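You operate a simulated robot arm through the tools that you are given. There is no shell and no other tool. Be economical: measure what you need, move in short steps, check, and stop when the job is done.

Carry out the task below with a simulated two-armed robot. There is one attempt and no reset: what you move stays moved.

Task
Switch off and crank the shutter by hand to the green card's top stop.
Fine: clutch to HAND first, back to MOTOR after; the shutter stays on its brake.

The check looks at the end state, three seconds after you hand in, the way a careful person would. Anything else that was tipped, shoved, dropped, spilled or broken makes it a failure.

Robot
Two 7-joint arms with two-finger parallel grippers on one trunk, on a base that drives. Base frame: it is fixed to the floor where the robot stands at the start and does not move with it; the origin is under the middle of the robot, x ahead of it, y to its left, z up. Readings come in m, degrees, newtons and seconds.
The left shoulder is at the start at [0.07, 0.163, 1.145], the right one opposite. With the tool pointing down near the work surface each hand reaches from about 0.38 to 0.88 m from the robot's upright axis, wherever it stands, measured 20 degrees to its own side. Places, roughly: red socket switch [0.5, 0.2, 0.9]; yellow clutch lever [0.6, 1.8, 1.3]. Payload 3.43 kg a hand.
Tool frame (each hand has its own): the origin (TCP) lies between the finger pads and is the grasp point; the fingertips stand 0.034 m ahead of it; z points along the fingers, y is the line along which they close. The gripper opens to 0.128 m. The fingers are 0.024 m wide and 0.012 m thick; the gripper's body (0.048 by 0.13 m) begins 0.096 m behind the TCP.
Orientation is told as [roll, pitch, yaw] about the base's x, y, z axes, in that order, counted from this pose: with the fingers straight down and closing along the base's y, the tool's x points along the base's -x, its y along +y and its z along -z.

Tools
- The arms move only by the tool apply_moves. It takes "left_plan", "right_plan" or both (then of equal length, played together; a hand with none holds still); each is text: rows parted by semicolons, each of 6 numbers parted by spaces: the shift along the base's x, y, z in m, then the turn, a rotation vector about the base's x, y, z in degrees. In form: x y z rx ry rz; .... A call has 1 to 10 rows; each row is the pose to reach, as a shift and turn from the pose commanded when the call began. "left_gripper" and "right_gripper" are, for a hand that has rows, the gripper command, from -1 (shut) to 1 (fully open), values between in proportion, set as the call begins (left out, the last holds). Each row takes 0.2 s and may step no farther than 0.05 m and 8.6 degrees from the row before; otherwise, or with a gripper value out of range, the whole call is refused. A pose out of reach is approached as far as the arm can. The call stops where the force on the tool passes 40 N (or 10 N more than at its start, if that is more) or the arm is blocked; 0.2 s more then pass. Each finger travels about 0.153 m/s and halts on what it meets, pressing with about 35 N; the grip force reading is that of the motor and also rises with nothing between the fingers. The clock runs only during rows and for 0.2 s after the last one: add rows that repeat a pose to give the fingers time. The reply holds the time, the measured pose of the TCP, the force on the tool along the base axes, the opening and the grip force, in the units named above and with some noise, with the torque about the TCP (base axes, N m) and any sound that the robot's microphone picked up.
- Cameras (640 x 400 px; columns grow to the right, rows downward): "scene" is now at [0.1437, 0.0259, 1.3875]; the picture's right is [0.39, -0.92, 0.00], its down [-0.49, -0.21, -0.84] and it looks along [0.77, 0.33, -0.54] (base axes); focal length 214 px, centre (320, 200). "left" rides on the left gripper at [0.076, 0.011, -0.16] in its tool frame; the picture's right is [-0.15, 0.99, 0.00], its down [-0.88, -0.13, -0.46] and it looks along [-0.45, -0.07, 0.89] (tool axes); focal length 234 px, centre (320, 200). "right" rides on the right gripper at [0.076, -0.011, -0.16] in its tool frame; the picture's right is [0.15, 0.99, 0.00], its down [-0.88, 0.13, -0.46] and it looks along [-0.45, 0.07, 0.89] (tool axes); focal length 234 px, centre (320, 200). There is no depth. A picture from a camera that has moved, and an enlarged one, comes with that camera's place and axes in the base frame and with its lens. The place of the scene camera against the robot may be out by one fixed shift of up to 0.025 m in any direction.
- get_image(camera): a new picture of that camera. The clock stands still meanwhile.
- slide_trunk(by): slides the trunk up (or, below 0, down) by that many m; the arms and the scene camera ride with it, the base frame stays. It gives what a move gives, with no picture.
- drive_base(legs): drives the robot by 1 to 6 legs, each [ahead, left, turn to the left] in m, m and degrees, along the robot's own axes; the way and the turn of a leg run together, so that a leg with both is an arc; at most 1.5 m and 180 degrees a leg. The arms and the cameras ride along, it lands a little off, and it stops where it bumps. It gives what a move gives.
- pan_tilt(pan, tilt): turns the head with the scene camera to pan (to the left, within 86 degrees either way) and tilt (down, from -29 to 69), counted from straight ahead of the robot. It gives what a move gives.
- zoom(camera, box): a new picture of the part [left, top, right, bottom] of that camera's present view, enlarged. The clock stands still meanwhile.
- close_job(): hands the job in; it is judged then, once.

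Go step by step. Nothing tells you exact positions but the pictures and the camera data: compare them with the known pose of the tool, close in by small moves and look again before you grip or let go. The budget is 120 turns and 100 pictures, counting those below and the enlarged ones. Unless the task says otherwise, let go and move clear before handing in, and close with one line.

The tools are called after "Call:" as a command line: name --argument value ..., lists and objects as JSON in quotes. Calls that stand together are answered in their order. apply_moves: Moves the arms, as the interface text tells. Its arguments: {"type":"object","properties":{"left_plan":{"type":"string"},"left_gripper":{"type":"number"},"right_plan":{"type":"string"},"right_gripper":{"type":"number"}},"required":[]} The other tools are called the same way: slide_trunk (by) slides the trunk up or down; drive_base (legs) drives the base; pan_tilt (pan, tilt) turns the head that bears the scene camera; get_image (camera) takes a picture; zoom (camera, box) takes an enlarged picture of a part of a camera's view; close_job () hands the job in.

At the start:

```text
clock: 0.0
left_tool_pos: [0.4542, 0.5408, 1.2018]
left_tool_rot: [0.0, 0.0, 0.0]
left_force: [-0.4, -0.6, 0.5]
left_torque: [0.01, 0.03, 0.0]
left_grip_width: 0.1281
left_finger_force: 0.1
right_tool_pos: [0.4398, -0.0375, 1.2706]
right_tool_rot: [0.0, -0.1, 0.1]
right_force: [0.3, -1.2, -0.4]
right_torque: [-0.01, -0.01, 0.01]
right_grip_width: 0.1279
right_finger_force: 0.0
trunk travel left (down, up): [-0.625, 0.315]
robot x, y, heading: [-0.0001, 0.001, 0.1]
head pan, tilt: [23.3, 32.5]
```

scene: 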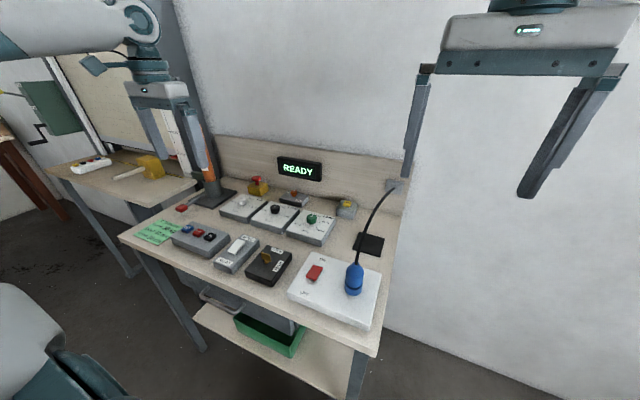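
right: 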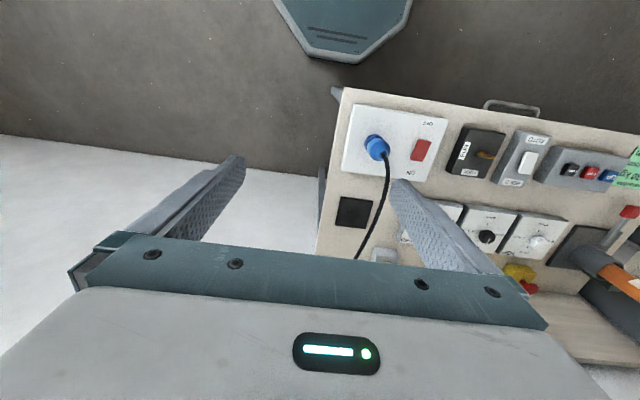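
left: 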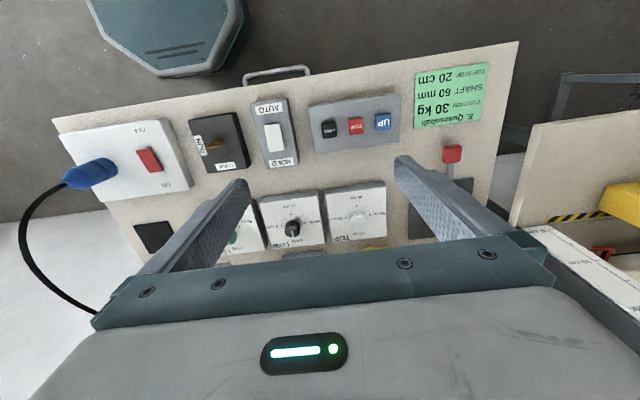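

The bench holds a socket panel with a red switch, several control boxes and a green card; the shutter is off to the left. I'll look closer at the card and controls, and the shutter area.

Call:
zoom --camera "left" --box '[380, 40, 520, 180]'

Call:
zoom --camera "scene" --box '[120, 150, 400, 330]'

Call:
pan_tilt --pan 70 --tilt 15

Call:
get_image --camera "scene"

```text
2.86 times, centred on (450, 110) of left
camera zoom: at [0.3786, 0.5504, 1.3619], right [0.15, 0.99, 0.0], down [0.88, -0.13, 0.46], along [0.45, -0.07, -0.89], focal length 669 px, centre (-51, 457)
```

zoom: 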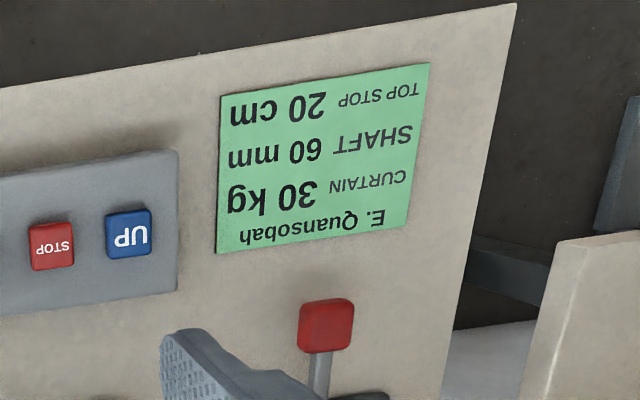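

```text
2.22 times, centred on (260, 240) of scene
camera zoom: at [0.1437, 0.0259, 1.3875], right [0.39, -0.92, 0.0], down [-0.49, -0.21, -0.84], along [0.77, 0.33, -0.54], focal length 477 px, centre (453, 111)
```

zoom: 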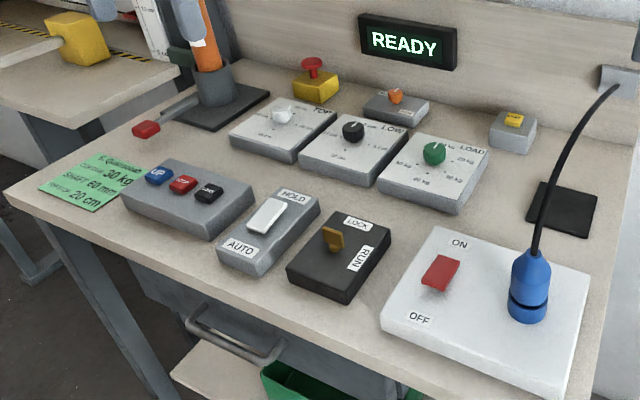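

```text
clock: 1.1
left_tool_pos: [0.4549, 0.5409, 1.2016]
left_tool_rot: [0.0, 0.1, 0.1]
left_force: [0.8, -0.4, -0.8]
left_torque: [0.0, -0.01, 0.0]
left_grip_width: 0.1281
left_finger_force: 0.0
right_tool_pos: [0.439, -0.0359, 1.2696]
right_tool_rot: [0.0, -0.1, 0.0]
right_force: [-0.3, 1.0, 0.4]
right_torque: [0.02, 0.02, -0.01]
right_grip_width: 0.1282
right_finger_force: 0.1
trunk travel left (down, up): [-0.625, 0.315]
robot x, y, heading: [-0.0026, -0.0002, -0.3]
head pan, tilt: [70.0, 15.0]
```

```text
94 pictures are left
camera scene: at [0.0937, 0.0784, 1.4157], right [0.94, -0.34, 0.0], down [-0.09, -0.24, -0.97], along [0.33, 0.91, -0.26], focal length 214 px, centre (320, 200)
```

scene: 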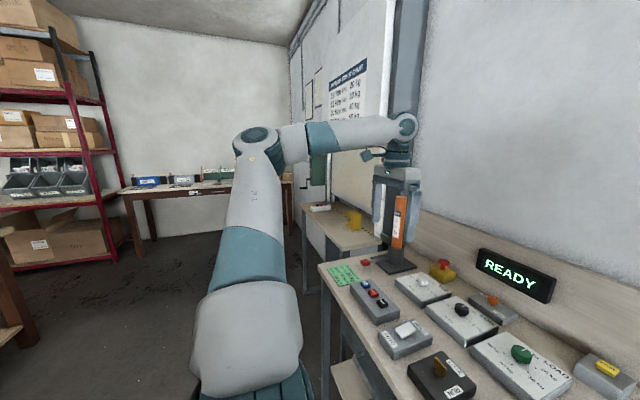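

The red rocker has ON on the far side and OFF on the near side. Before moving anything I look at the shutter area and the wall chart.

Call:
zoom --camera "scene" --box '[280, 40, 420, 130]'

Call:
zoom --camera "scene" --box '[290, 130, 440, 280]'

```text
4.44 times, centred on (350, 85) of scene
camera zoom: at [0.0937, 0.0784, 1.4157], right [0.94, -0.34, 0.0], down [-0.09, -0.24, -0.97], along [0.33, 0.91, -0.26], focal length 953 px, centre (187, 711)
```

zoom: 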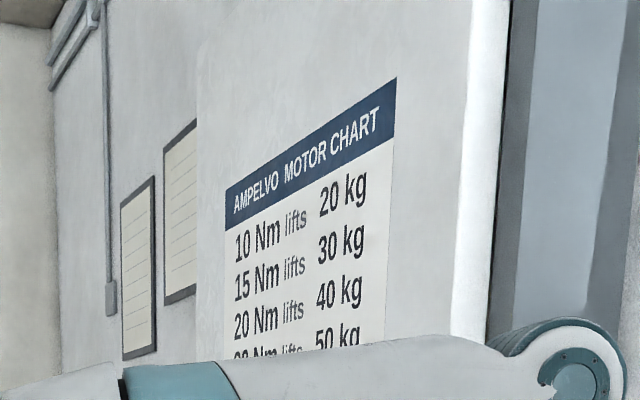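

```text
2.67 times, centred on (365, 205) of scene
camera zoom: at [0.0937, 0.0784, 1.4157], right [0.94, -0.34, 0.0], down [-0.09, -0.24, -0.97], along [0.33, 0.91, -0.26], focal length 572 px, centre (200, 187)
```

zoom: 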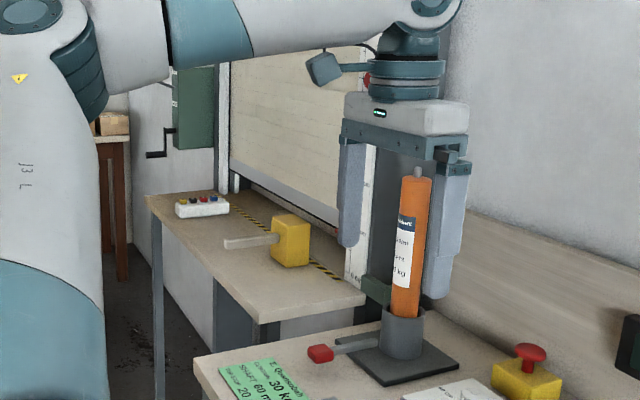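

First the socket switch: I move the right hand, closed, over the red rocker for a close look.

Call:
apply_moves --right_plan "0 0.045 0 0 0 0; 0 0.09 0 0 0 0; 0 0.135 0 0 0 0; 0 0.18 0 0 0 0; 0 0.226 0 0 0 0; 0 0.226 -0.05 0 0 0; 0 0.226 -0.1 0 0 0; 0 0.226 -0.15 0 0 0; 0 0.226 -0.15 0 0 0" --right_gripper -1

Call:
get_image --camera "right"

```text
clock: 3.1
left_tool_pos: [0.4537, 0.54, 1.2023]
left_tool_rot: [-0.1, 0.0, 0.1]
left_force: [-0.5, 0.6, -0.3]
left_torque: [0.02, 0.01, 0.0]
left_grip_width: 0.128
left_finger_force: 0.2
right_tool_pos: [0.4381, 0.1909, 1.1221]
right_tool_rot: [0.0, 0.0, 0.0]
right_force: [0.2, 0.6, 0.5]
right_torque: [0.03, 0.01, 0.0]
right_grip_width: 0.0001
right_finger_force: 33.0
trunk travel left (down, up): [-0.625, 0.315]
robot x, y, heading: [0.0008, 0.0015, 0.0]
head pan, tilt: [70.0, 15.0]
```

```text
91 pictures are left
camera right: at [0.3621, 0.1796, 1.2793], right [-0.15, 0.99, 0.0], down [0.88, 0.13, 0.46], along [0.45, 0.07, -0.89], focal length 234 px, centre (320, 200)
```

right: 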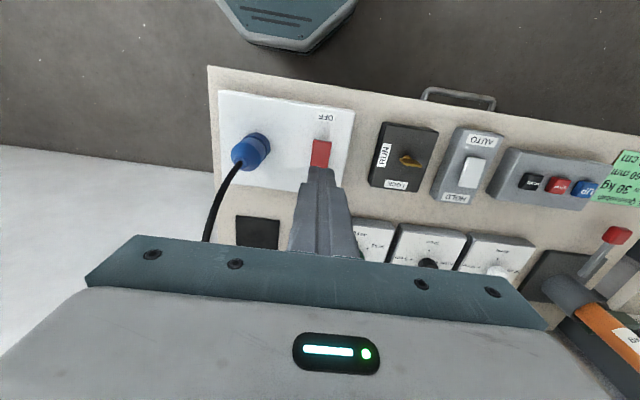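

The fingertips are in line with the rocker; its OFF (near) end lies near x 0.44. I lower toward that end in small steps.

Call:
apply_moves --right_plan "0.002 0.002 -0.04 0 0 0; 0.002 0.002 -0.08 0 0 0; 0.002 0.002 -0.105 0 0 0; 0.002 0.002 -0.115 0 0 0; 0.002 0.002 -0.115 0 0 0"

Call:
get_image --camera "right"

```text
clock: 4.3
left_tool_pos: [0.4556, 0.5411, 1.2022]
left_tool_rot: [0.0, 0.0, 0.1]
left_force: [0.5, 0.3, 1.7]
left_torque: [0.0, 0.02, -0.01]
left_grip_width: 0.128
left_finger_force: 0.3
right_tool_pos: [0.4408, 0.1923, 1.0059]
right_tool_rot: [0.0, 0.0, -0.1]
right_force: [-0.2, 0.5, 0.1]
right_torque: [0.02, -0.05, 0.01]
right_grip_width: 0.0
right_finger_force: 33.1
trunk travel left (down, up): [-0.625, 0.315]
robot x, y, heading: [0.0026, 0.0017, -0.0]
head pan, tilt: [70.0, 15.0]
```

```text
90 pictures are left
camera right: at [0.3643, 0.1808, 1.1639], right [-0.15, 0.99, 0.0], down [0.88, 0.13, 0.46], along [0.45, 0.07, -0.89], focal length 234 px, centre (320, 200)
```

right: 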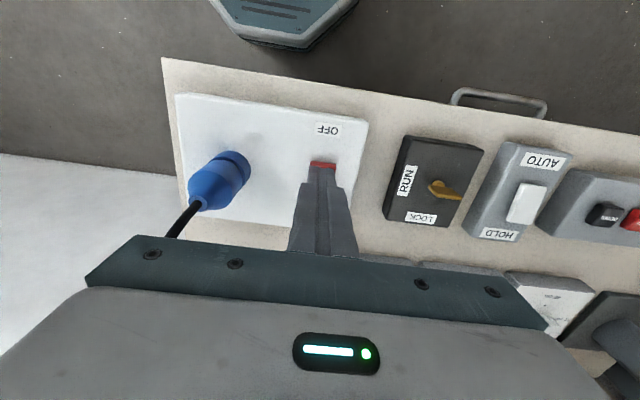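

Aligned; now press down slowly until contact.

Call:
apply_moves --right_plan "0 0 -0.015 0 0 0; 0 0 -0.022 0 0 0; 0 0 -0.028 0 0 0; 0 0 -0.033 0 0 0; 0 0 -0.038 0 0 0; 0 0 -0.043 0 0 0; 0 0 -0.048 0 0 0"

Call:
get_image --camera "right"

```text
clock: 5.9
left_tool_pos: [0.4545, 0.5412, 1.2031]
left_tool_rot: [0.0, -0.1, 0.0]
left_force: [-0.6, 0.0, 0.2]
left_torque: [0.0, -0.01, 0.01]
left_grip_width: 0.1281
left_finger_force: 0.2
right_tool_pos: [0.442, 0.1923, 0.9579]
right_tool_rot: [-0.1, 0.0, 0.0]
right_force: [0.3, -0.3, -0.8]
right_torque: [-0.01, 0.0, 0.03]
right_grip_width: 0.0
right_finger_force: 32.6
trunk travel left (down, up): [-0.625, 0.315]
robot x, y, heading: [0.0006, -0.0032, -0.2]
head pan, tilt: [70.0, 15.0]
```

```text
89 pictures are left
camera right: at [0.3645, 0.1804, 1.1162], right [-0.15, 0.99, 0.0], down [0.88, 0.13, 0.46], along [0.45, 0.07, -0.89], focal length 234 px, centre (320, 200)
```

right: 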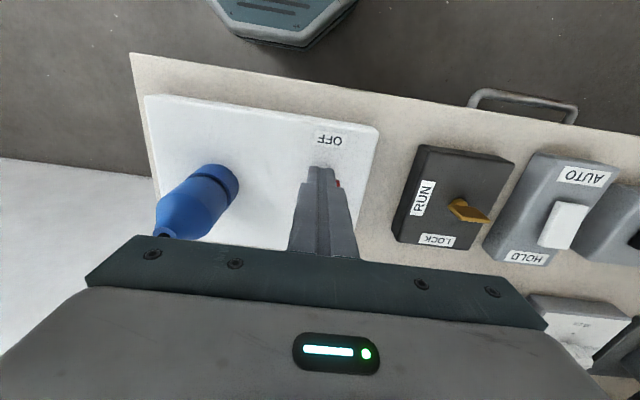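

No contact yet; the rocker is slightly more to the left (y ≈ 0.198). I shift a few mm and continue pressing.

Call:
apply_moves --right_plan "-0.003 0.006 0 0 0 0; -0.003 0.006 -0.004 0 0 0; -0.003 0.006 -0.008 0 0 0; -0.003 0.006 -0.012 0 0 0; -0.003 0.006 -0.016 0 0 0; -0.003 0.006 -0.02 0 0 0; -0.003 0.006 -0.024 0 0 0"

Call:
zoom --camera "right" --box '[220, 100, 420, 225]'

```text
clock: 7.3
left_tool_pos: [0.4526, 0.5397, 1.2031]
left_tool_rot: [0.1, 0.0, 0.0]
left_force: [-0.5, 0.3, -0.6]
left_torque: [-0.01, 0.0, 0.04]
left_grip_width: 0.1282
left_finger_force: 0.1
right_tool_pos: [0.438, 0.1974, 0.9457]
right_tool_rot: [0.3, -0.4, 0.0]
right_force: [-7.8, -7.4, 19.8]
right_torque: [-0.31, 0.03, -0.05]
right_grip_width: 0.0
right_finger_force: 33.2
trunk travel left (down, up): [-0.625, 0.315]
robot x, y, heading: [0.0002, -0.0009, -0.2]
head pan, tilt: [70.0, 15.0]
stopped in row 6 (right hand): the force on the tool passed its limit (the readings are from after the stop); the commanded pose is now the measured one
```

```text
3.20 times, centred on (320, 162) of right
camera zoom: at [0.3605, 0.1852, 1.1033], right [-0.15, 0.99, 0.01], down [0.88, 0.13, 0.46], along [0.46, 0.07, -0.89], focal length 749 px, centre (320, 320)
```

zoom: 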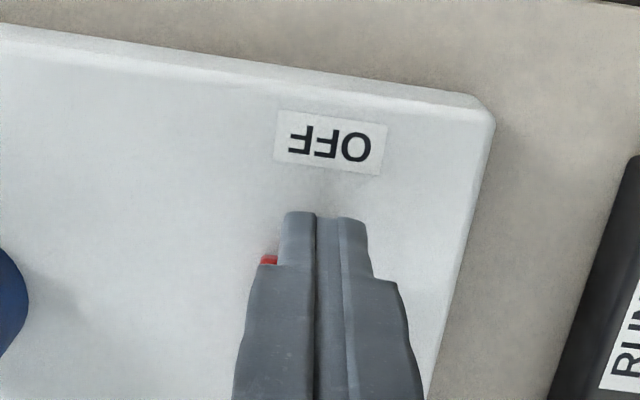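

Contact with force at tip. I raise and see which state the rocker is in.

Call:
apply_moves --right_plan "0 0 0.04 0 0 0; -0.03 0 0.08 0 0 0; -0.07 0 0.12 0 0 0; -0.07 0 0.12 0 0 0"

Call:
zoom --camera "right" --box '[220, 100, 420, 225]'

Call:
pan_tilt --pan 23.3 --tilt 40

Call:
get_image --camera "scene"

```text
refused: row 3 steps farther than a row can; nothing moved
```

```text
3.20 times, centred on (320, 162) of right
camera zoom: at [0.3605, 0.1852, 1.1033], right [-0.15, 0.99, 0.01], down [0.88, 0.13, 0.46], along [0.46, 0.07, -0.89], focal length 749 px, centre (320, 320)
```

zoom: 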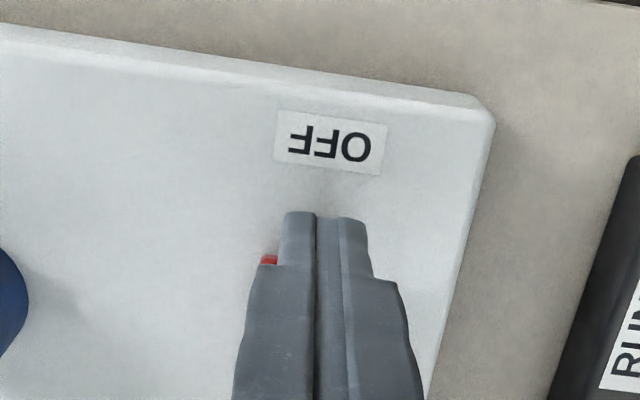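

```text
clock: 8.4
left_tool_pos: [0.4515, 0.5388, 1.2035]
left_tool_rot: [0.1, -0.1, 0.0]
left_force: [0.8, -0.5, -0.2]
left_torque: [-0.02, 0.01, 0.0]
left_grip_width: 0.1278
left_finger_force: 0.1
right_tool_pos: [0.438, 0.1976, 0.9449]
right_tool_rot: [0.3, -0.4, 0.0]
right_force: [-3.5, -5.5, 32.8]
right_torque: [-0.25, -0.27, 0.36]
right_grip_width: 0.0
right_finger_force: 33.1
trunk travel left (down, up): [-0.625, 0.315]
robot x, y, heading: [-0.0014, 0.0014, -0.0]
head pan, tilt: [23.3, 40.0]
```

```text
86 pictures are left
camera scene: at [0.1366, 0.0224, 1.3767], right [0.4, -0.92, 0.0], down [-0.59, -0.25, -0.77], along [0.71, 0.3, -0.64], focal length 214 px, centre (320, 200)
```

scene: 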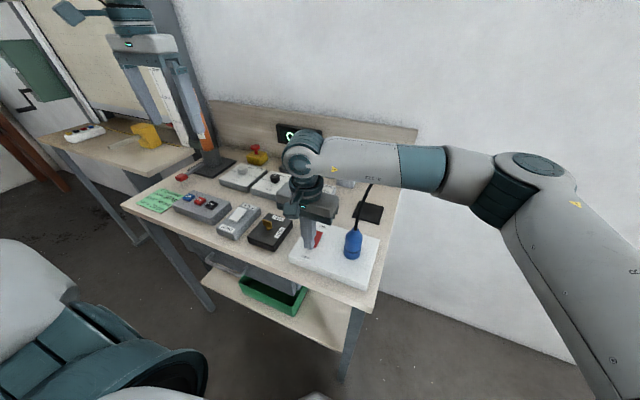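

Call:
apply_moves --right_plan "0 0 0.04 0 0 0; -0.02 -0.02 0.08 0 0 0; -0.04 -0.04 0.12 0 0 0; -0.04 -0.08 0.14 0 0 0; -0.04 -0.12 0.16 0 0 0; -0.04 -0.12 0.16 0 0 0"

Call:
zoom --camera "scene" --box '[220, 170, 400, 290]'

Call:
get_image --camera "right"

```text
clock: 9.8
left_tool_pos: [0.4549, 0.5419, 1.2006]
left_tool_rot: [-0.1, 0.1, 0.1]
left_force: [-0.3, 0.2, -0.2]
left_torque: [-0.03, 0.02, -0.04]
left_grip_width: 0.128
left_finger_force: 0.1
right_tool_pos: [0.4026, 0.0797, 1.1024]
right_tool_rot: [0.2, -0.4, -0.1]
right_force: [-0.4, -0.1, 0.5]
right_torque: [-0.03, 0.0, 0.01]
right_grip_width: 0.0
right_finger_force: 33.0
trunk travel left (down, up): [-0.625, 0.315]
robot x, y, heading: [0.0021, 0.0022, 0.1]
head pan, tilt: [23.3, 40.0]
```

```text
3.33 times, centred on (310, 230) of scene
camera zoom: at [0.14, 0.0259, 1.376], right [0.4, -0.92, 0.0], down [-0.59, -0.26, -0.77], along [0.7, 0.3, -0.64], focal length 715 px, centre (353, 100)
```

zoom: 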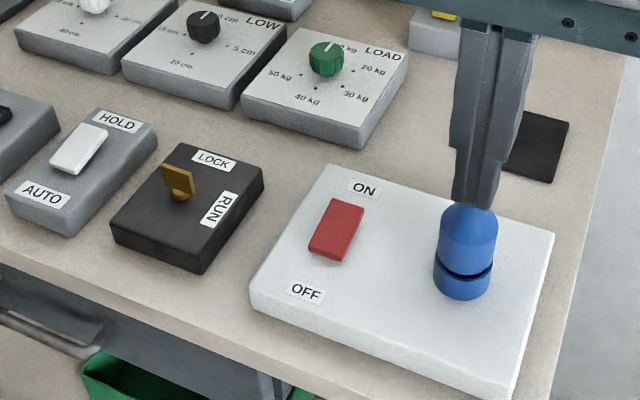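

```text
84 pictures are left
camera right: at [0.3247, 0.0682, 1.2597], right [-0.15, 0.99, 0.0], down [0.88, 0.13, 0.46], along [0.46, 0.07, -0.89], focal length 234 px, centre (320, 200)
```

right: 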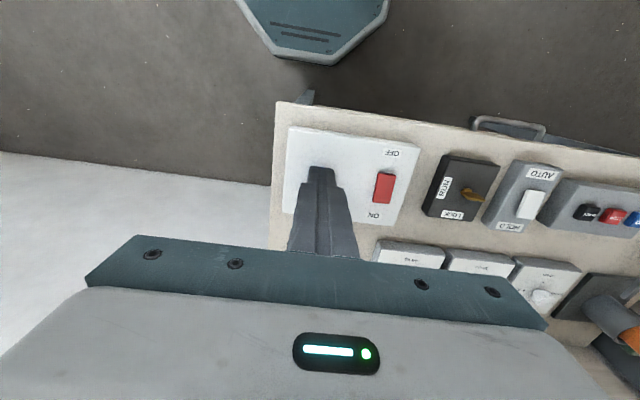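

The rocker looks tilted differently; I check the display and take a bigger zoom of the rocker.

Call:
zoom --camera "scene" --box '[290, 215, 350, 252]'

Call:
zoom --camera "scene" --box '[230, 110, 390, 200]'

Call:
zoom --camera "right" --box '[350, 140, 430, 230]'

```text
10.67 times, centred on (320, 234) of scene
camera zoom: at [0.14, 0.0259, 1.376], right [0.4, -0.92, 0.0], down [-0.59, -0.26, -0.77], along [0.7, 0.3, -0.64], focal length 2288 px, centre (320, -157)
```

zoom: 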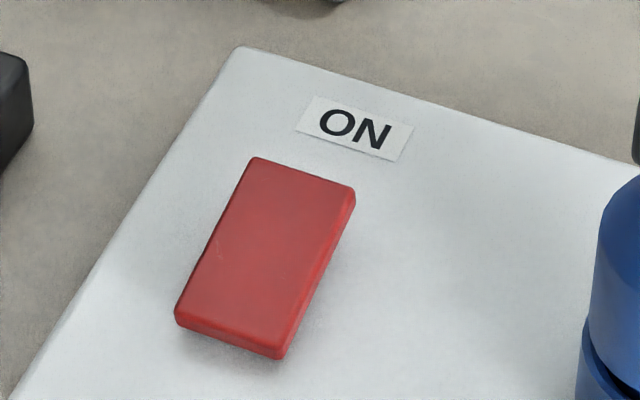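

```text
4.00 times, centred on (310, 155) of scene
camera zoom: at [0.14, 0.0259, 1.376], right [0.4, -0.92, 0.0], down [-0.59, -0.26, -0.77], along [0.7, 0.3, -0.64], focal length 858 px, centre (360, 380)
```

zoom: 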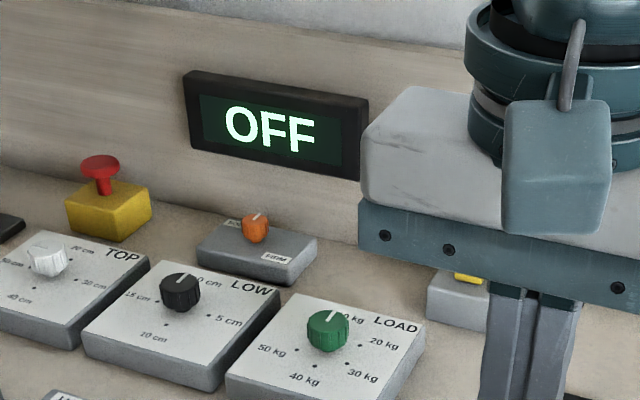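

```text
4.44 times, centred on (390, 185) of right
camera zoom: at [0.3247, 0.0682, 1.2597], right [-0.15, 0.99, 0.0], down [0.88, 0.13, 0.46], along [0.46, 0.07, -0.89], focal length 1041 px, centre (9, 267)
```

zoom: 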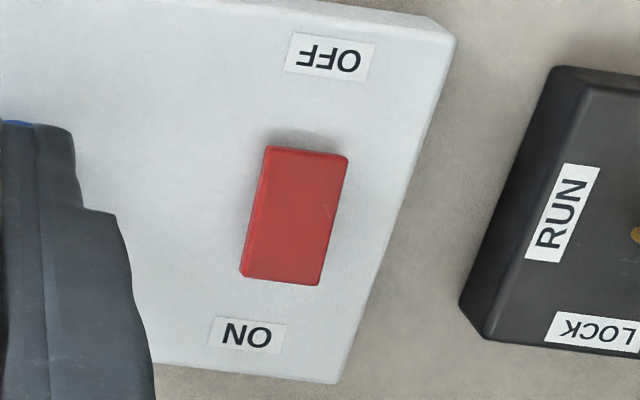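

Display now reads OFF. Next I look left to plan the drive to the shutter.

Call:
pan_tilt --pan 86 --tilt 25

Call:
get_image --camera "scene"

```text
clock: 11.2
left_tool_pos: [0.4538, 0.5407, 1.2011]
left_tool_rot: [0.0, 0.0, 0.0]
left_force: [-0.1, 0.4, 0.1]
left_torque: [0.04, 0.0, 0.03]
left_grip_width: 0.1279
left_finger_force: 0.0
right_tool_pos: [0.4029, 0.0791, 1.102]
right_tool_rot: [0.3, -0.5, -0.1]
right_force: [-1.1, 0.2, -0.1]
right_torque: [-0.01, 0.01, -0.02]
right_grip_width: 0.0002
right_finger_force: 32.4
trunk travel left (down, up): [-0.625, 0.315]
robot x, y, heading: [0.0007, -0.0, -0.1]
head pan, tilt: [85.9, 25.0]
```

```text
80 pictures are left
camera scene: at [0.0683, 0.0824, 1.3995], right [1.0, -0.07, 0.0], down [-0.03, -0.42, -0.91], along [0.06, 0.9, -0.42], focal length 214 px, centre (320, 200)
```

scene: 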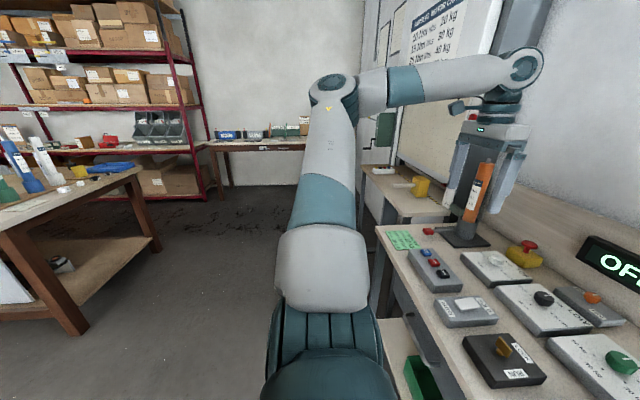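

Clear floor to the left (brown table is beyond x −1.3). I back off 0.3 m and drive left 1.25 m.

Call:
drive_base --legs '[[-0.3, 0, 0], [0, 1.25, 0]]'

Call:
pan_tilt --pan 15 --tilt 15

Call:
get_image --camera "scene"

```text
clock: 19.2
left_tool_pos: [0.1678, 1.8044, 1.2024]
left_tool_rot: [0.0, 0.0, -0.5]
left_force: [0.5, -0.3, 0.4]
left_torque: [-0.01, 0.01, 0.0]
left_grip_width: 0.1281
left_finger_force: 0.0
right_tool_pos: [0.1113, 1.3436, 1.1011]
right_tool_rot: [0.2, -0.4, -0.7]
right_force: [0.4, -1.0, 0.4]
right_torque: [-0.01, 0.02, -0.02]
right_grip_width: 0.0
right_finger_force: 33.2
trunk travel left (down, up): [-0.625, 0.315]
robot x, y, heading: [-0.2915, 1.2694, -0.5]
head pan, tilt: [85.9, 25.0]
```

```text
clock: 20.6
left_tool_pos: [0.1678, 1.805, 1.2017]
left_tool_rot: [-0.1, 0.0, -0.6]
left_force: [-0.4, 0.1, -0.5]
left_torque: [0.01, 0.0, 0.01]
left_grip_width: 0.1281
left_finger_force: 0.1
right_tool_pos: [0.1104, 1.3442, 1.1016]
right_tool_rot: [0.3, -0.4, -0.7]
right_force: [0.2, -0.4, 0.6]
right_torque: [0.03, -0.03, 0.0]
right_grip_width: 0.0
right_finger_force: 32.8
trunk travel left (down, up): [-0.625, 0.315]
robot x, y, heading: [-0.2927, 1.2707, -0.6]
head pan, tilt: [15.0, 15.0]
```

```text
79 pictures are left
camera scene: at [-0.1399, 1.2826, 1.4157], right [0.25, -0.97, 0.0], down [-0.25, -0.06, -0.97], along [0.94, 0.24, -0.26], focal length 214 px, centre (320, 200)
```

scene: 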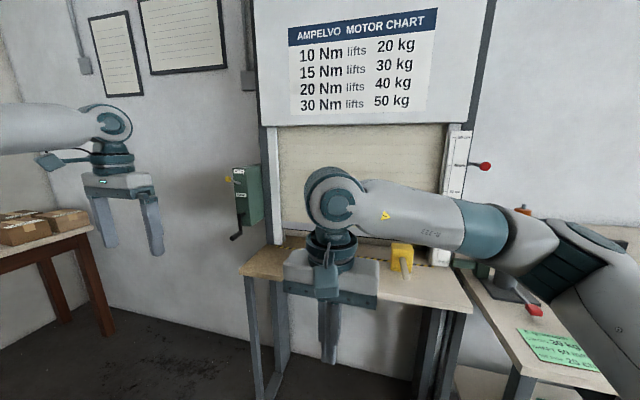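

The shutter, its scale with a red pointer, and the green crank box with yellow lever are in view. I move the right arm out of the way and zoom.

Call:
apply_moves --right_plan "-0.02 -0.045 0.0 0 0 0; -0.04 -0.09 0 0 0 0; -0.06 -0.135 0 0 0 0; -0.08 -0.18 0 0 0 0; -0.1 -0.225 0 0 0 0; -0.1 -0.27 0 0 0 0; -0.1 -0.315 0 0 0 0; -0.1 -0.36 0 0 0 0; -0.1 -0.4 0 0 0 0"

Call:
get_image --camera "scene"

Call:
zoom --camera "scene" --box '[200, 140, 300, 260]'

Call:
zoom --camera "scene" --box '[400, 110, 520, 300]'

```text
clock: 22.6
left_tool_pos: [0.1664, 1.8043, 1.2024]
left_tool_rot: [0.1, -0.1, -0.5]
left_force: [-0.6, 0.1, 0.8]
left_torque: [0.01, -0.04, -0.04]
left_grip_width: 0.128
left_finger_force: 0.0
right_tool_pos: [0.008, 0.9406, 1.1039]
right_tool_rot: [0.4, -0.4, -0.6]
right_force: [0.0, -0.6, 0.8]
right_torque: [0.01, 0.03, 0.01]
right_grip_width: 0.0
right_finger_force: 33.1
right hand out of reach, approached as far as the arm can: row 6, 7, 8
trunk travel left (down, up): [-0.625, 0.315]
robot x, y, heading: [-0.2909, 1.2693, -0.4]
head pan, tilt: [15.0, 15.0]
```

```text
78 pictures are left
camera scene: at [-0.1419, 1.2806, 1.416], right [0.25, -0.97, 0.0], down [-0.25, -0.06, -0.97], along [0.94, 0.24, -0.26], focal length 214 px, centre (320, 200)
```

scene: 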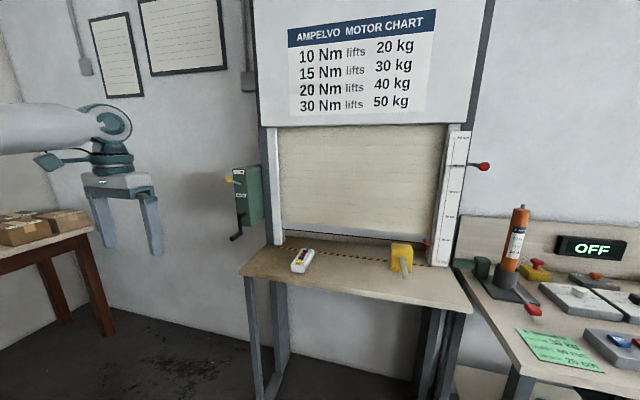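

```text
3.33 times, centred on (250, 200) of scene
camera zoom: at [-0.1419, 1.2806, 1.416], right [0.25, -0.97, 0.0], down [-0.25, -0.06, -0.97], along [0.94, 0.24, -0.26], focal length 715 px, centre (553, 200)
```

zoom: 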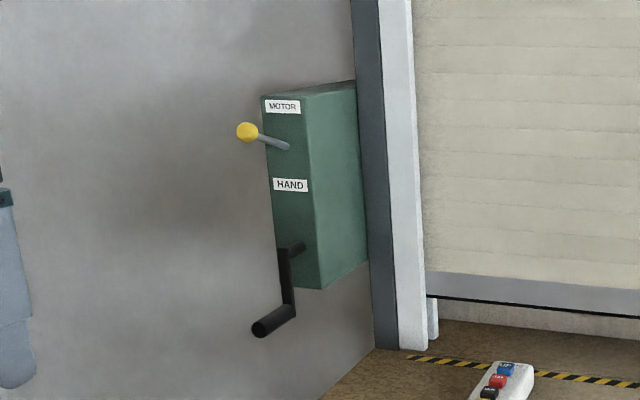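

```text
2.11 times, centred on (460, 205) of scene
camera zoom: at [-0.1419, 1.2806, 1.416], right [0.25, -0.97, 0.0], down [-0.25, -0.06, -0.97], along [0.94, 0.24, -0.26], focal length 452 px, centre (25, 190)
```

zoom: 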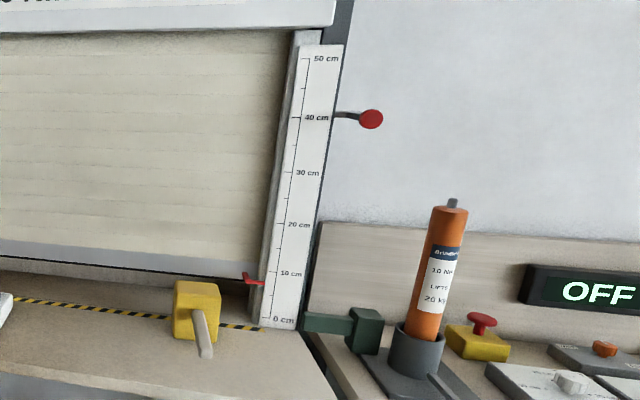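

The red pointer is at about 8 cm; target 20 cm. Clutch lever (yellow knob, MOTOR up / HAND down) and crank sit on the green box near x 0.6, y 1.85. I turn the left hand to point forward (+x).

Call:
apply_moves --left_plan "0 -0.02 0 0 -8.5 0; 0 -0.04 0 0 -17 0; 0 -0.06 0 0 -25.5 0; 0 -0.08 0 0 -34 0; 0 -0.1 0 0 -42.5 0; 0 -0.12 0 0 -51 0; 0 -0.14 0 0 -59.5 0; 0 -0.16 0 0 -68 0; 0 -0.18 0 0 -76.5 0; 0 -0.2 0 0 -85 0"

Call:
get_image --camera "left"

```text
clock: 24.8
left_tool_pos: [0.249, 1.671, 1.2544]
left_tool_rot: [5.0, -84.9, -5.0]
left_force: [0.4, 0.2, 0.9]
left_torque: [0.01, 0.03, -0.03]
left_grip_width: 0.1279
left_finger_force: 0.1
left hand out of reach, approached as far as the arm can: row 7, 8, 9, 10
right_tool_pos: [0.0114, 0.9439, 1.1036]
right_tool_rot: [0.3, -0.4, -0.6]
right_force: [1.1, -0.1, -0.4]
right_torque: [-0.03, -0.02, 0.02]
right_grip_width: 0.0002
right_finger_force: 32.8
trunk travel left (down, up): [-0.625, 0.315]
robot x, y, heading: [-0.2955, 1.2698, -0.5]
head pan, tilt: [15.0, 15.0]
```

```text
75 pictures are left
camera left: at [0.0834, 1.6818, 1.1925], right [0.01, 0.99, 0.15], down [-0.38, -0.14, 0.92], along [0.93, -0.07, 0.37], focal length 234 px, centre (320, 200)
```

left: 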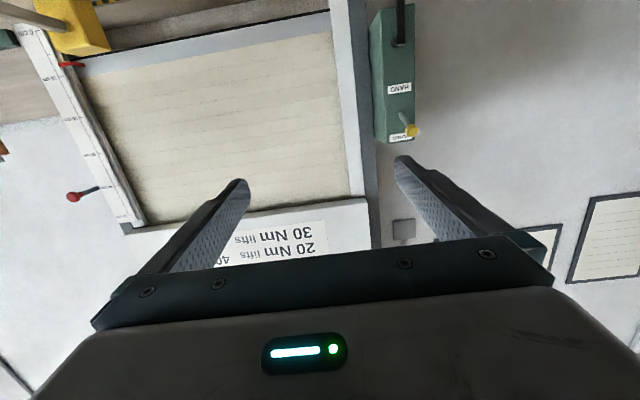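

I drive closer: ahead 0.15, left 0.3.

Call:
drive_base --legs '[[0, 0.3, 0], [0.14, 0, 0.5]]'

Call:
get_image --camera "left"

Call:
pan_tilt --pan 25 --tilt 18

Call:
get_image --camera "scene"

```text
clock: 27.8
left_tool_pos: [0.3885, 1.9716, 1.2547]
left_tool_rot: [6.6, -84.8, -6.2]
left_force: [0.4, -0.2, 0.0]
left_torque: [0.0, 0.0, 0.01]
left_grip_width: 0.128
left_finger_force: 0.0
right_tool_pos: [0.1554, 1.2408, 1.1036]
right_tool_rot: [0.4, -0.4, -0.2]
right_force: [0.3, 0.2, 0.2]
right_torque: [0.02, 0.01, 0.02]
right_grip_width: 0.0
right_finger_force: 33.3
trunk travel left (down, up): [-0.625, 0.315]
robot x, y, heading: [-0.1481, 1.5682, 0.2]
head pan, tilt: [15.0, 15.0]
```

```text
74 pictures are left
camera left: at [0.2218, 1.9809, 1.1934], right [0.01, 0.99, 0.16], down [-0.38, -0.14, 0.92], along [0.93, -0.06, 0.37], focal length 234 px, centre (320, 200)
```

left: 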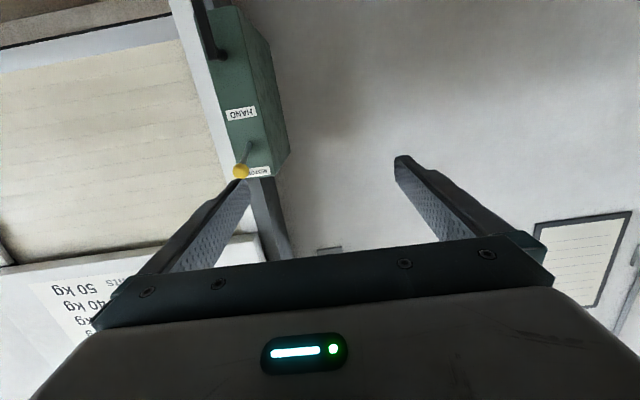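

```text
clock: 28.5
left_tool_pos: [0.3883, 1.9728, 1.2538]
left_tool_rot: [6.4, -84.9, -5.9]
left_force: [-0.8, 0.8, -0.3]
left_torque: [-0.01, -0.01, 0.01]
left_grip_width: 0.1277
left_finger_force: 0.0
right_tool_pos: [0.1558, 1.2421, 1.1033]
right_tool_rot: [0.3, -0.3, -0.3]
right_force: [-0.5, -0.1, 0.0]
right_torque: [0.0, 0.01, -0.02]
right_grip_width: 0.0
right_finger_force: 33.2
trunk travel left (down, up): [-0.625, 0.315]
robot x, y, heading: [-0.1509, 1.5675, 0.1]
head pan, tilt: [25.0, 18.0]
```

```text
73 pictures are left
camera scene: at [-0.0024, 1.5952, 1.4108], right [0.42, -0.91, 0.0], down [-0.28, -0.13, -0.95], along [0.86, 0.4, -0.31], focal length 214 px, centre (320, 200)
```

scene: 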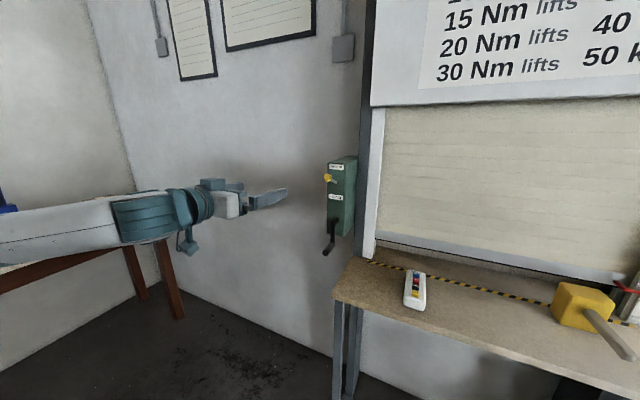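

Triangulated knob at about (0.566, 1.846, 1.263). I close the left gripper and bring it above and short of the knob.

Call:
apply_moves --left_plan "0.02 -0.025 0.015 0 -1 0; 0.04 -0.05 0.03 0 -2 0; 0.06 -0.075 0.045 0 -3 0; 0.08 -0.1 0.06 0 -4 0; 0.1 -0.126 0.076 0 -5 0; 0.1 -0.126 0.076 0 -5 0" --left_gripper -1

Call:
get_image --camera "left"

Call:
zoom --camera "scene" --box '[250, 130, 410, 270]'

```text
clock: 29.9
left_tool_pos: [0.4871, 1.8468, 1.3283]
left_tool_rot: [90.4, -89.6, -90.0]
left_force: [-0.5, -0.6, -0.8]
left_torque: [0.03, 0.0, -0.03]
left_grip_width: 0.0
left_finger_force: 33.3
right_tool_pos: [0.1566, 1.2434, 1.1037]
right_tool_rot: [0.2, -0.3, -0.2]
right_force: [0.6, -0.1, 0.1]
right_torque: [-0.02, -0.03, -0.02]
right_grip_width: 0.0002
right_finger_force: 32.5
trunk travel left (down, up): [-0.625, 0.315]
robot x, y, heading: [-0.1468, 1.5659, -0.2]
head pan, tilt: [25.0, 18.0]
```

```text
72 pictures are left
camera left: at [0.3274, 1.8548, 1.2533], right [-0.01, 0.99, 0.15], down [-0.45, -0.14, 0.88], along [0.89, -0.06, 0.45], focal length 234 px, centre (320, 200)
```

left: 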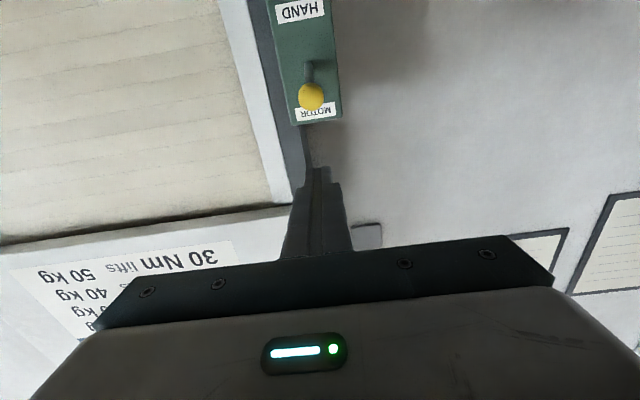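

```text
2.86 times, centred on (330, 200) of scene
camera zoom: at [-0.0032, 1.5963, 1.4108], right [0.42, -0.91, 0.0], down [-0.28, -0.13, -0.95], along [0.86, 0.4, -0.31], focal length 613 px, centre (291, 200)
```

zoom: 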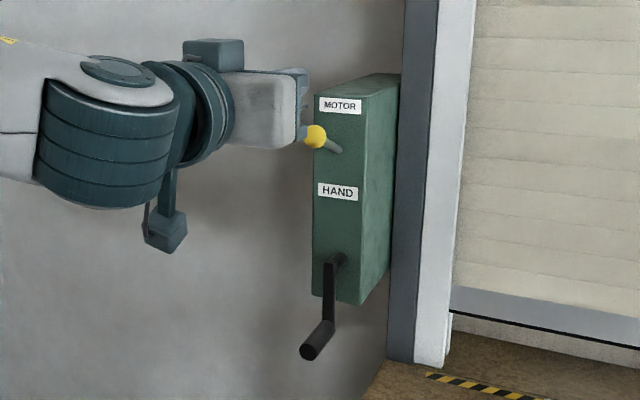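

Hand above and in line with the knob. I advance over it and press down toward HAND.

Call:
apply_moves --left_plan "0.03 0 0 0 0 0; 0.06 0 0 0 0 0; 0.06 0 -0.02 0 0 0; 0.06 0 -0.035 0 0 0; 0.06 0 -0.05 0 0 0; 0.06 0 -0.065 0 0 0; 0.06 0 -0.08 0 0 0; 0.06 0 -0.09 0 0 0; 0.06 0 -0.1 0 0 0"

Call:
get_image --camera "left"

Call:
zoom --camera "scene" --box '[250, 130, 410, 270]'

```text
clock: 31.9
left_tool_pos: [0.5486, 1.8453, 1.2302]
left_tool_rot: [90.6, -89.5, -90.0]
left_force: [0.4, -0.9, 0.0]
left_torque: [0.0, 0.02, -0.01]
left_grip_width: 0.0001
left_finger_force: 32.9
right_tool_pos: [0.1565, 1.2413, 1.1041]
right_tool_rot: [0.3, -0.4, -0.2]
right_force: [0.6, -0.4, 0.1]
right_torque: [0.02, -0.03, 0.0]
right_grip_width: 0.0
right_finger_force: 32.9
trunk travel left (down, up): [-0.625, 0.315]
robot x, y, heading: [-0.1485, 1.5669, -0.1]
head pan, tilt: [25.0, 18.0]
```

```text
70 pictures are left
camera left: at [0.3882, 1.855, 1.1549], right [-0.01, 0.99, 0.16], down [-0.45, -0.14, 0.88], along [0.89, -0.06, 0.45], focal length 234 px, centre (320, 200)
```

left: 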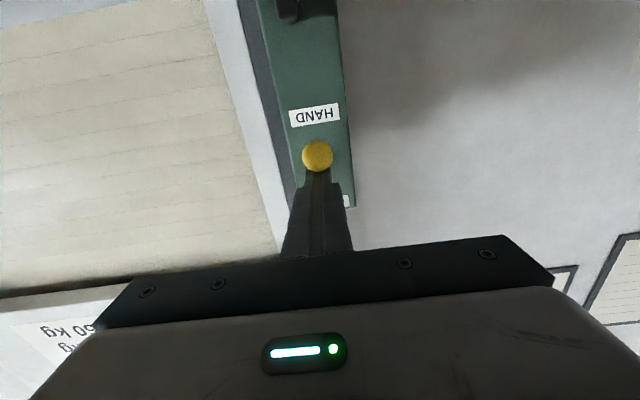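

```text
2.86 times, centred on (330, 200) of scene
camera zoom: at [-0.0023, 1.5954, 1.4108], right [0.42, -0.91, 0.0], down [-0.28, -0.13, -0.95], along [0.86, 0.4, -0.31], focal length 613 px, centre (291, 200)
```

zoom: 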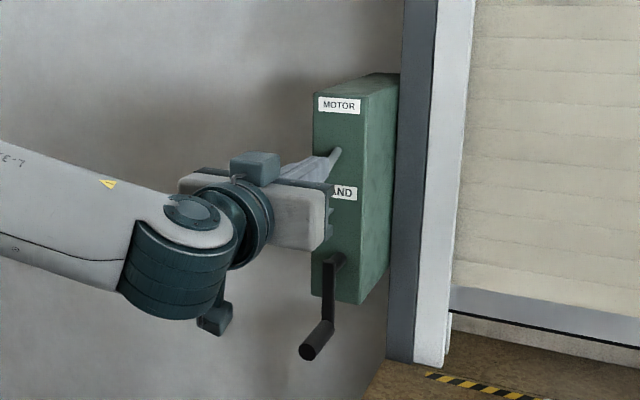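

The lever is coming down; I continue until it stops or goes home.

Call:
apply_moves --left_plan "0 0 -0.01 0 0 0; 0 0 -0.018 0 0 0; 0 0 -0.025 0 0 0; 0 0 -0.032 0 0 0; 0 0 -0.039 0 0 0; 0 0 -0.045 0 0 0"

Call:
get_image --camera "left"

```text
clock: 32.5
left_tool_pos: [0.5468, 1.8448, 1.229]
left_tool_rot: [161.7, -88.3, -161.2]
left_force: [-2.7, -1.1, 10.5]
left_torque: [0.02, -0.15, -0.14]
left_grip_width: 0.0
left_finger_force: 32.8
right_tool_pos: [0.1546, 1.2425, 1.1029]
right_tool_rot: [0.3, -0.5, -0.2]
right_force: [-0.6, 0.5, 0.5]
right_torque: [-0.02, -0.03, 0.03]
right_grip_width: 0.0003
right_finger_force: 33.1
trunk travel left (down, up): [-0.625, 0.315]
robot x, y, heading: [-0.1506, 1.5652, -0.1]
head pan, tilt: [25.0, 18.0]
stopped in row 2 (left hand): the force on the tool passed its limit (the readings are from after the stop); the commanded pose is now the measured one
```

```text
68 pictures are left
camera left: at [0.3898, 1.8546, 1.1494], right [-0.01, 0.99, 0.16], down [-0.48, -0.14, 0.87], along [0.88, -0.06, 0.48], focal length 234 px, centre (320, 200)
```

left: 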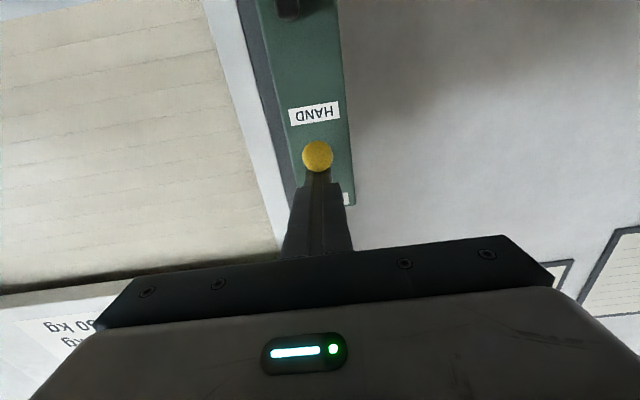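

It hit a stop. I lift the hand and check the lever.

Call:
apply_moves --left_plan "0 0 0.02 0 0 0; -0.03 0 0.04 0 0 0; -0.07 0.02 0.06 0 0 0; -0.1 0.04 0.06 0 0 0; -0.1 0.08 0.06 0 0 0; -0.1 0.08 0.06 0 0 0"

Call:
zoom --camera "scene" --box '[270, 140, 390, 270]'

Call:
get_image --camera "left"

```text
clock: 33.9
left_tool_pos: [0.4479, 1.9249, 1.285]
left_tool_rot: [154.2, -88.6, -153.4]
left_force: [0.2, 0.3, -0.7]
left_torque: [0.0, -0.02, 0.0]
left_grip_width: 0.0
left_finger_force: 32.7
right_tool_pos: [0.1562, 1.2405, 1.104]
right_tool_rot: [0.4, -0.3, -0.1]
right_force: [-0.5, 0.0, 0.0]
right_torque: [0.05, -0.05, 0.0]
right_grip_width: 0.0
right_finger_force: 33.1
trunk travel left (down, up): [-0.625, 0.315]
robot x, y, heading: [-0.1471, 1.5624, -0.3]
head pan, tilt: [25.0, 18.0]
```

```text
3.08 times, centred on (330, 205) of scene
camera zoom: at [-0.0018, 1.5939, 1.4108], right [0.42, -0.91, 0.0], down [-0.28, -0.13, -0.95], along [0.86, 0.4, -0.31], focal length 660 px, centre (289, 185)
```

zoom: 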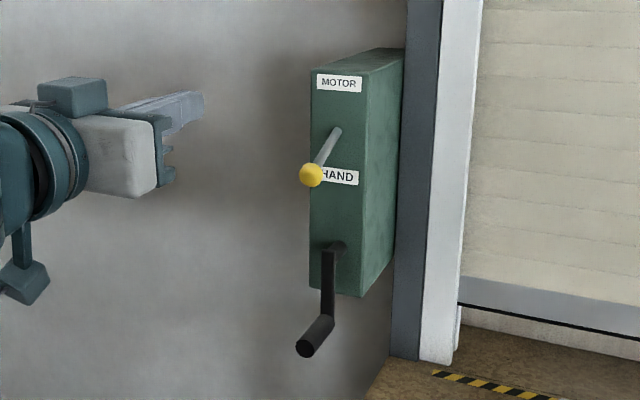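

```text
66 pictures are left
camera left: at [0.2903, 1.9348, 1.2077], right [-0.01, 0.99, 0.16], down [-0.47, -0.14, 0.87], along [0.88, -0.06, 0.47], focal length 234 px, centre (320, 200)
```

left: 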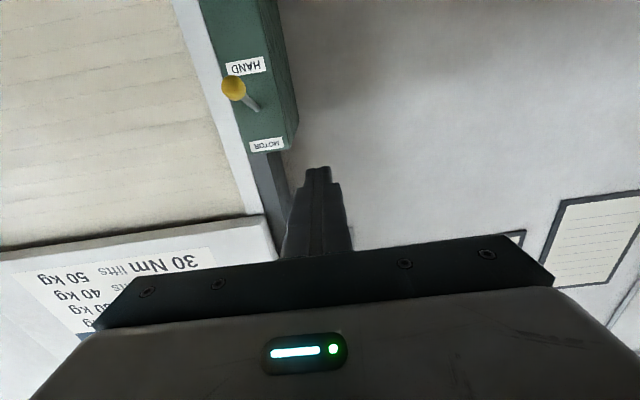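

Lever is at HAND. Now I lower the left hand, opened, to look at the crank from in front.

Call:
apply_moves --left_plan "0 0 -0.05 0 -1 0; 0 0 -0.1 0 -1.5 0; 0 -0.02 -0.15 0 -1.5 0; 0 -0.04 -0.2 0 -1.5 0; -0.02 -0.06 -0.24 0 -1.5 0; -0.02 -0.06 -0.24 0 -1.5 0" --left_gripper -0.2

Call:
get_image --camera "left"

Call:
zoom --camera "scene" --box '[270, 140, 390, 270]'

```text
refused: row 3 steps farther than a row can; nothing moved
```

```text
65 pictures are left
camera left: at [0.2903, 1.9348, 1.2077], right [-0.01, 0.99, 0.16], down [-0.47, -0.14, 0.87], along [0.88, -0.06, 0.47], focal length 234 px, centre (320, 200)
```

left: 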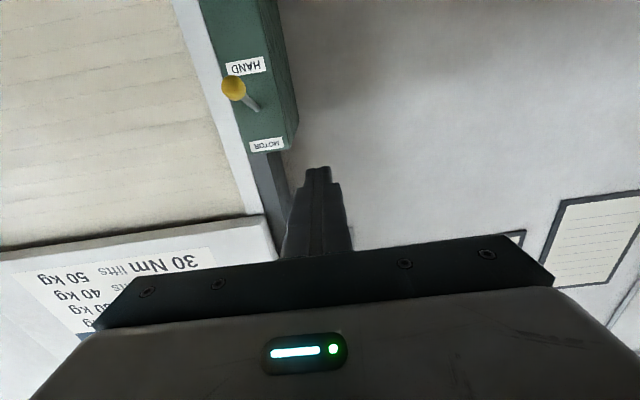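

```text
3.08 times, centred on (330, 205) of scene
camera zoom: at [-0.0018, 1.5939, 1.4108], right [0.42, -0.91, 0.0], down [-0.28, -0.13, -0.95], along [0.86, 0.4, -0.31], focal length 660 px, centre (289, 185)
```

zoom: 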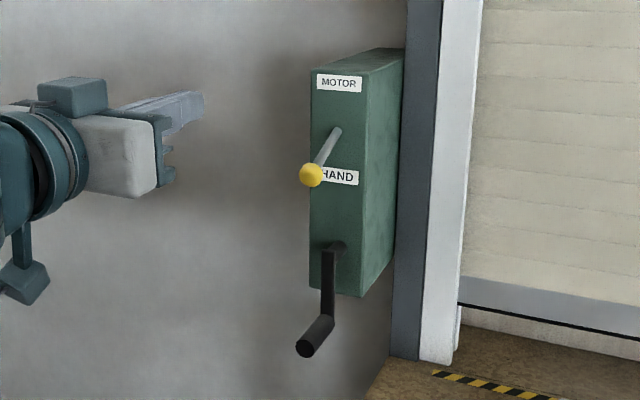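

A step was slightly too long; I resend with shorter steps.

Call:
apply_moves --left_plan "0 0 -0.045 0 -1 0; 0 0 -0.09 0 -1.5 0; 0 -0.01 -0.135 0 -1.5 0; 0 -0.02 -0.18 0 -1.5 0; -0.02 -0.03 -0.22 0 -1.5 0; -0.02 -0.04 -0.24 0 -1.5 0; -0.02 -0.04 -0.24 0 -1.5 0" --left_gripper -0.2

Call:
get_image --camera "left"

```text
clock: 35.5
left_tool_pos: [0.4364, 1.8892, 1.044]
left_tool_rot: [171.4, -87.0, -170.7]
left_force: [-0.1, 0.3, -0.1]
left_torque: [-0.02, 0.02, -0.02]
left_grip_width: 0.0511
left_finger_force: 0.1
left hand out of reach, approached as far as the arm can: row 5, 6, 7
right_tool_pos: [0.1559, 1.2416, 1.1039]
right_tool_rot: [0.3, -0.3, -0.2]
right_force: [0.3, 0.8, -0.2]
right_torque: [-0.02, -0.01, 0.0]
right_grip_width: 0.0004
right_finger_force: 32.7
trunk travel left (down, up): [-0.625, 0.315]
robot x, y, heading: [-0.1478, 1.5643, -0.0]
head pan, tilt: [25.0, 18.0]
```

```text
63 pictures are left
camera left: at [0.2812, 1.8976, 0.9608], right [-0.02, 0.99, 0.15], down [-0.5, -0.14, 0.86], along [0.87, -0.06, 0.49], focal length 234 px, centre (320, 200)
```

left: 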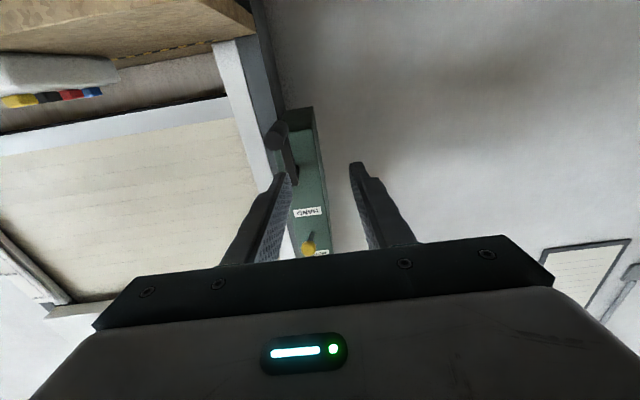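

I zoom to measure the crank accurately.

Call:
zoom --camera "left" --box '[240, 90, 380, 190]'

```text
4.00 times, centred on (310, 140) of left
camera zoom: at [0.2812, 1.8976, 0.9608], right [-0.02, 0.99, 0.15], down [-0.5, -0.14, 0.86], along [0.87, -0.06, 0.49], focal length 937 px, centre (360, 440)
```

zoom: 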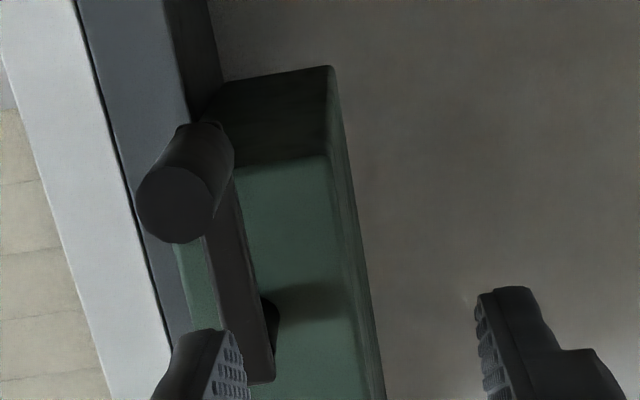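

I move sideways in line with the peg (still short of it) for a second sight line.

Call:
apply_moves --left_plan "0.02 -0.02 0.0 0 2 0; 0.03 -0.045 -0.005 0 4 0; 0.03 -0.045 -0.005 0 4 0"

Call:
get_image --camera "left"

```text
clock: 36.3
left_tool_pos: [0.4675, 1.8448, 1.037]
left_tool_rot: [21.3, -88.7, -20.7]
left_force: [-0.8, 0.3, 0.0]
left_torque: [0.0, -0.02, -0.03]
left_grip_width: 0.0512
left_finger_force: 0.0
right_tool_pos: [0.1553, 1.2424, 1.1038]
right_tool_rot: [0.2, -0.4, -0.3]
right_force: [-0.2, 1.0, -0.3]
right_torque: [0.0, -0.02, -0.01]
right_grip_width: 0.0002
right_finger_force: 33.1
trunk travel left (down, up): [-0.625, 0.315]
robot x, y, heading: [-0.146, 1.5634, 0.1]
head pan, tilt: [25.0, 18.0]
```

```text
61 pictures are left
camera left: at [0.3069, 1.8526, 0.9659], right [-0.01, 0.99, 0.15], down [-0.43, -0.14, 0.89], along [0.9, -0.06, 0.43], focal length 234 px, centre (320, 200)
```

left: 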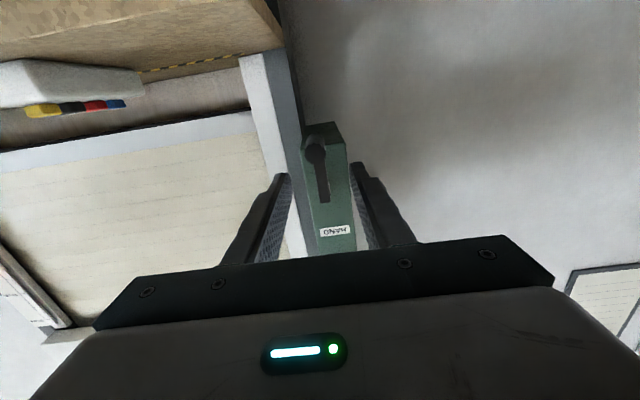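

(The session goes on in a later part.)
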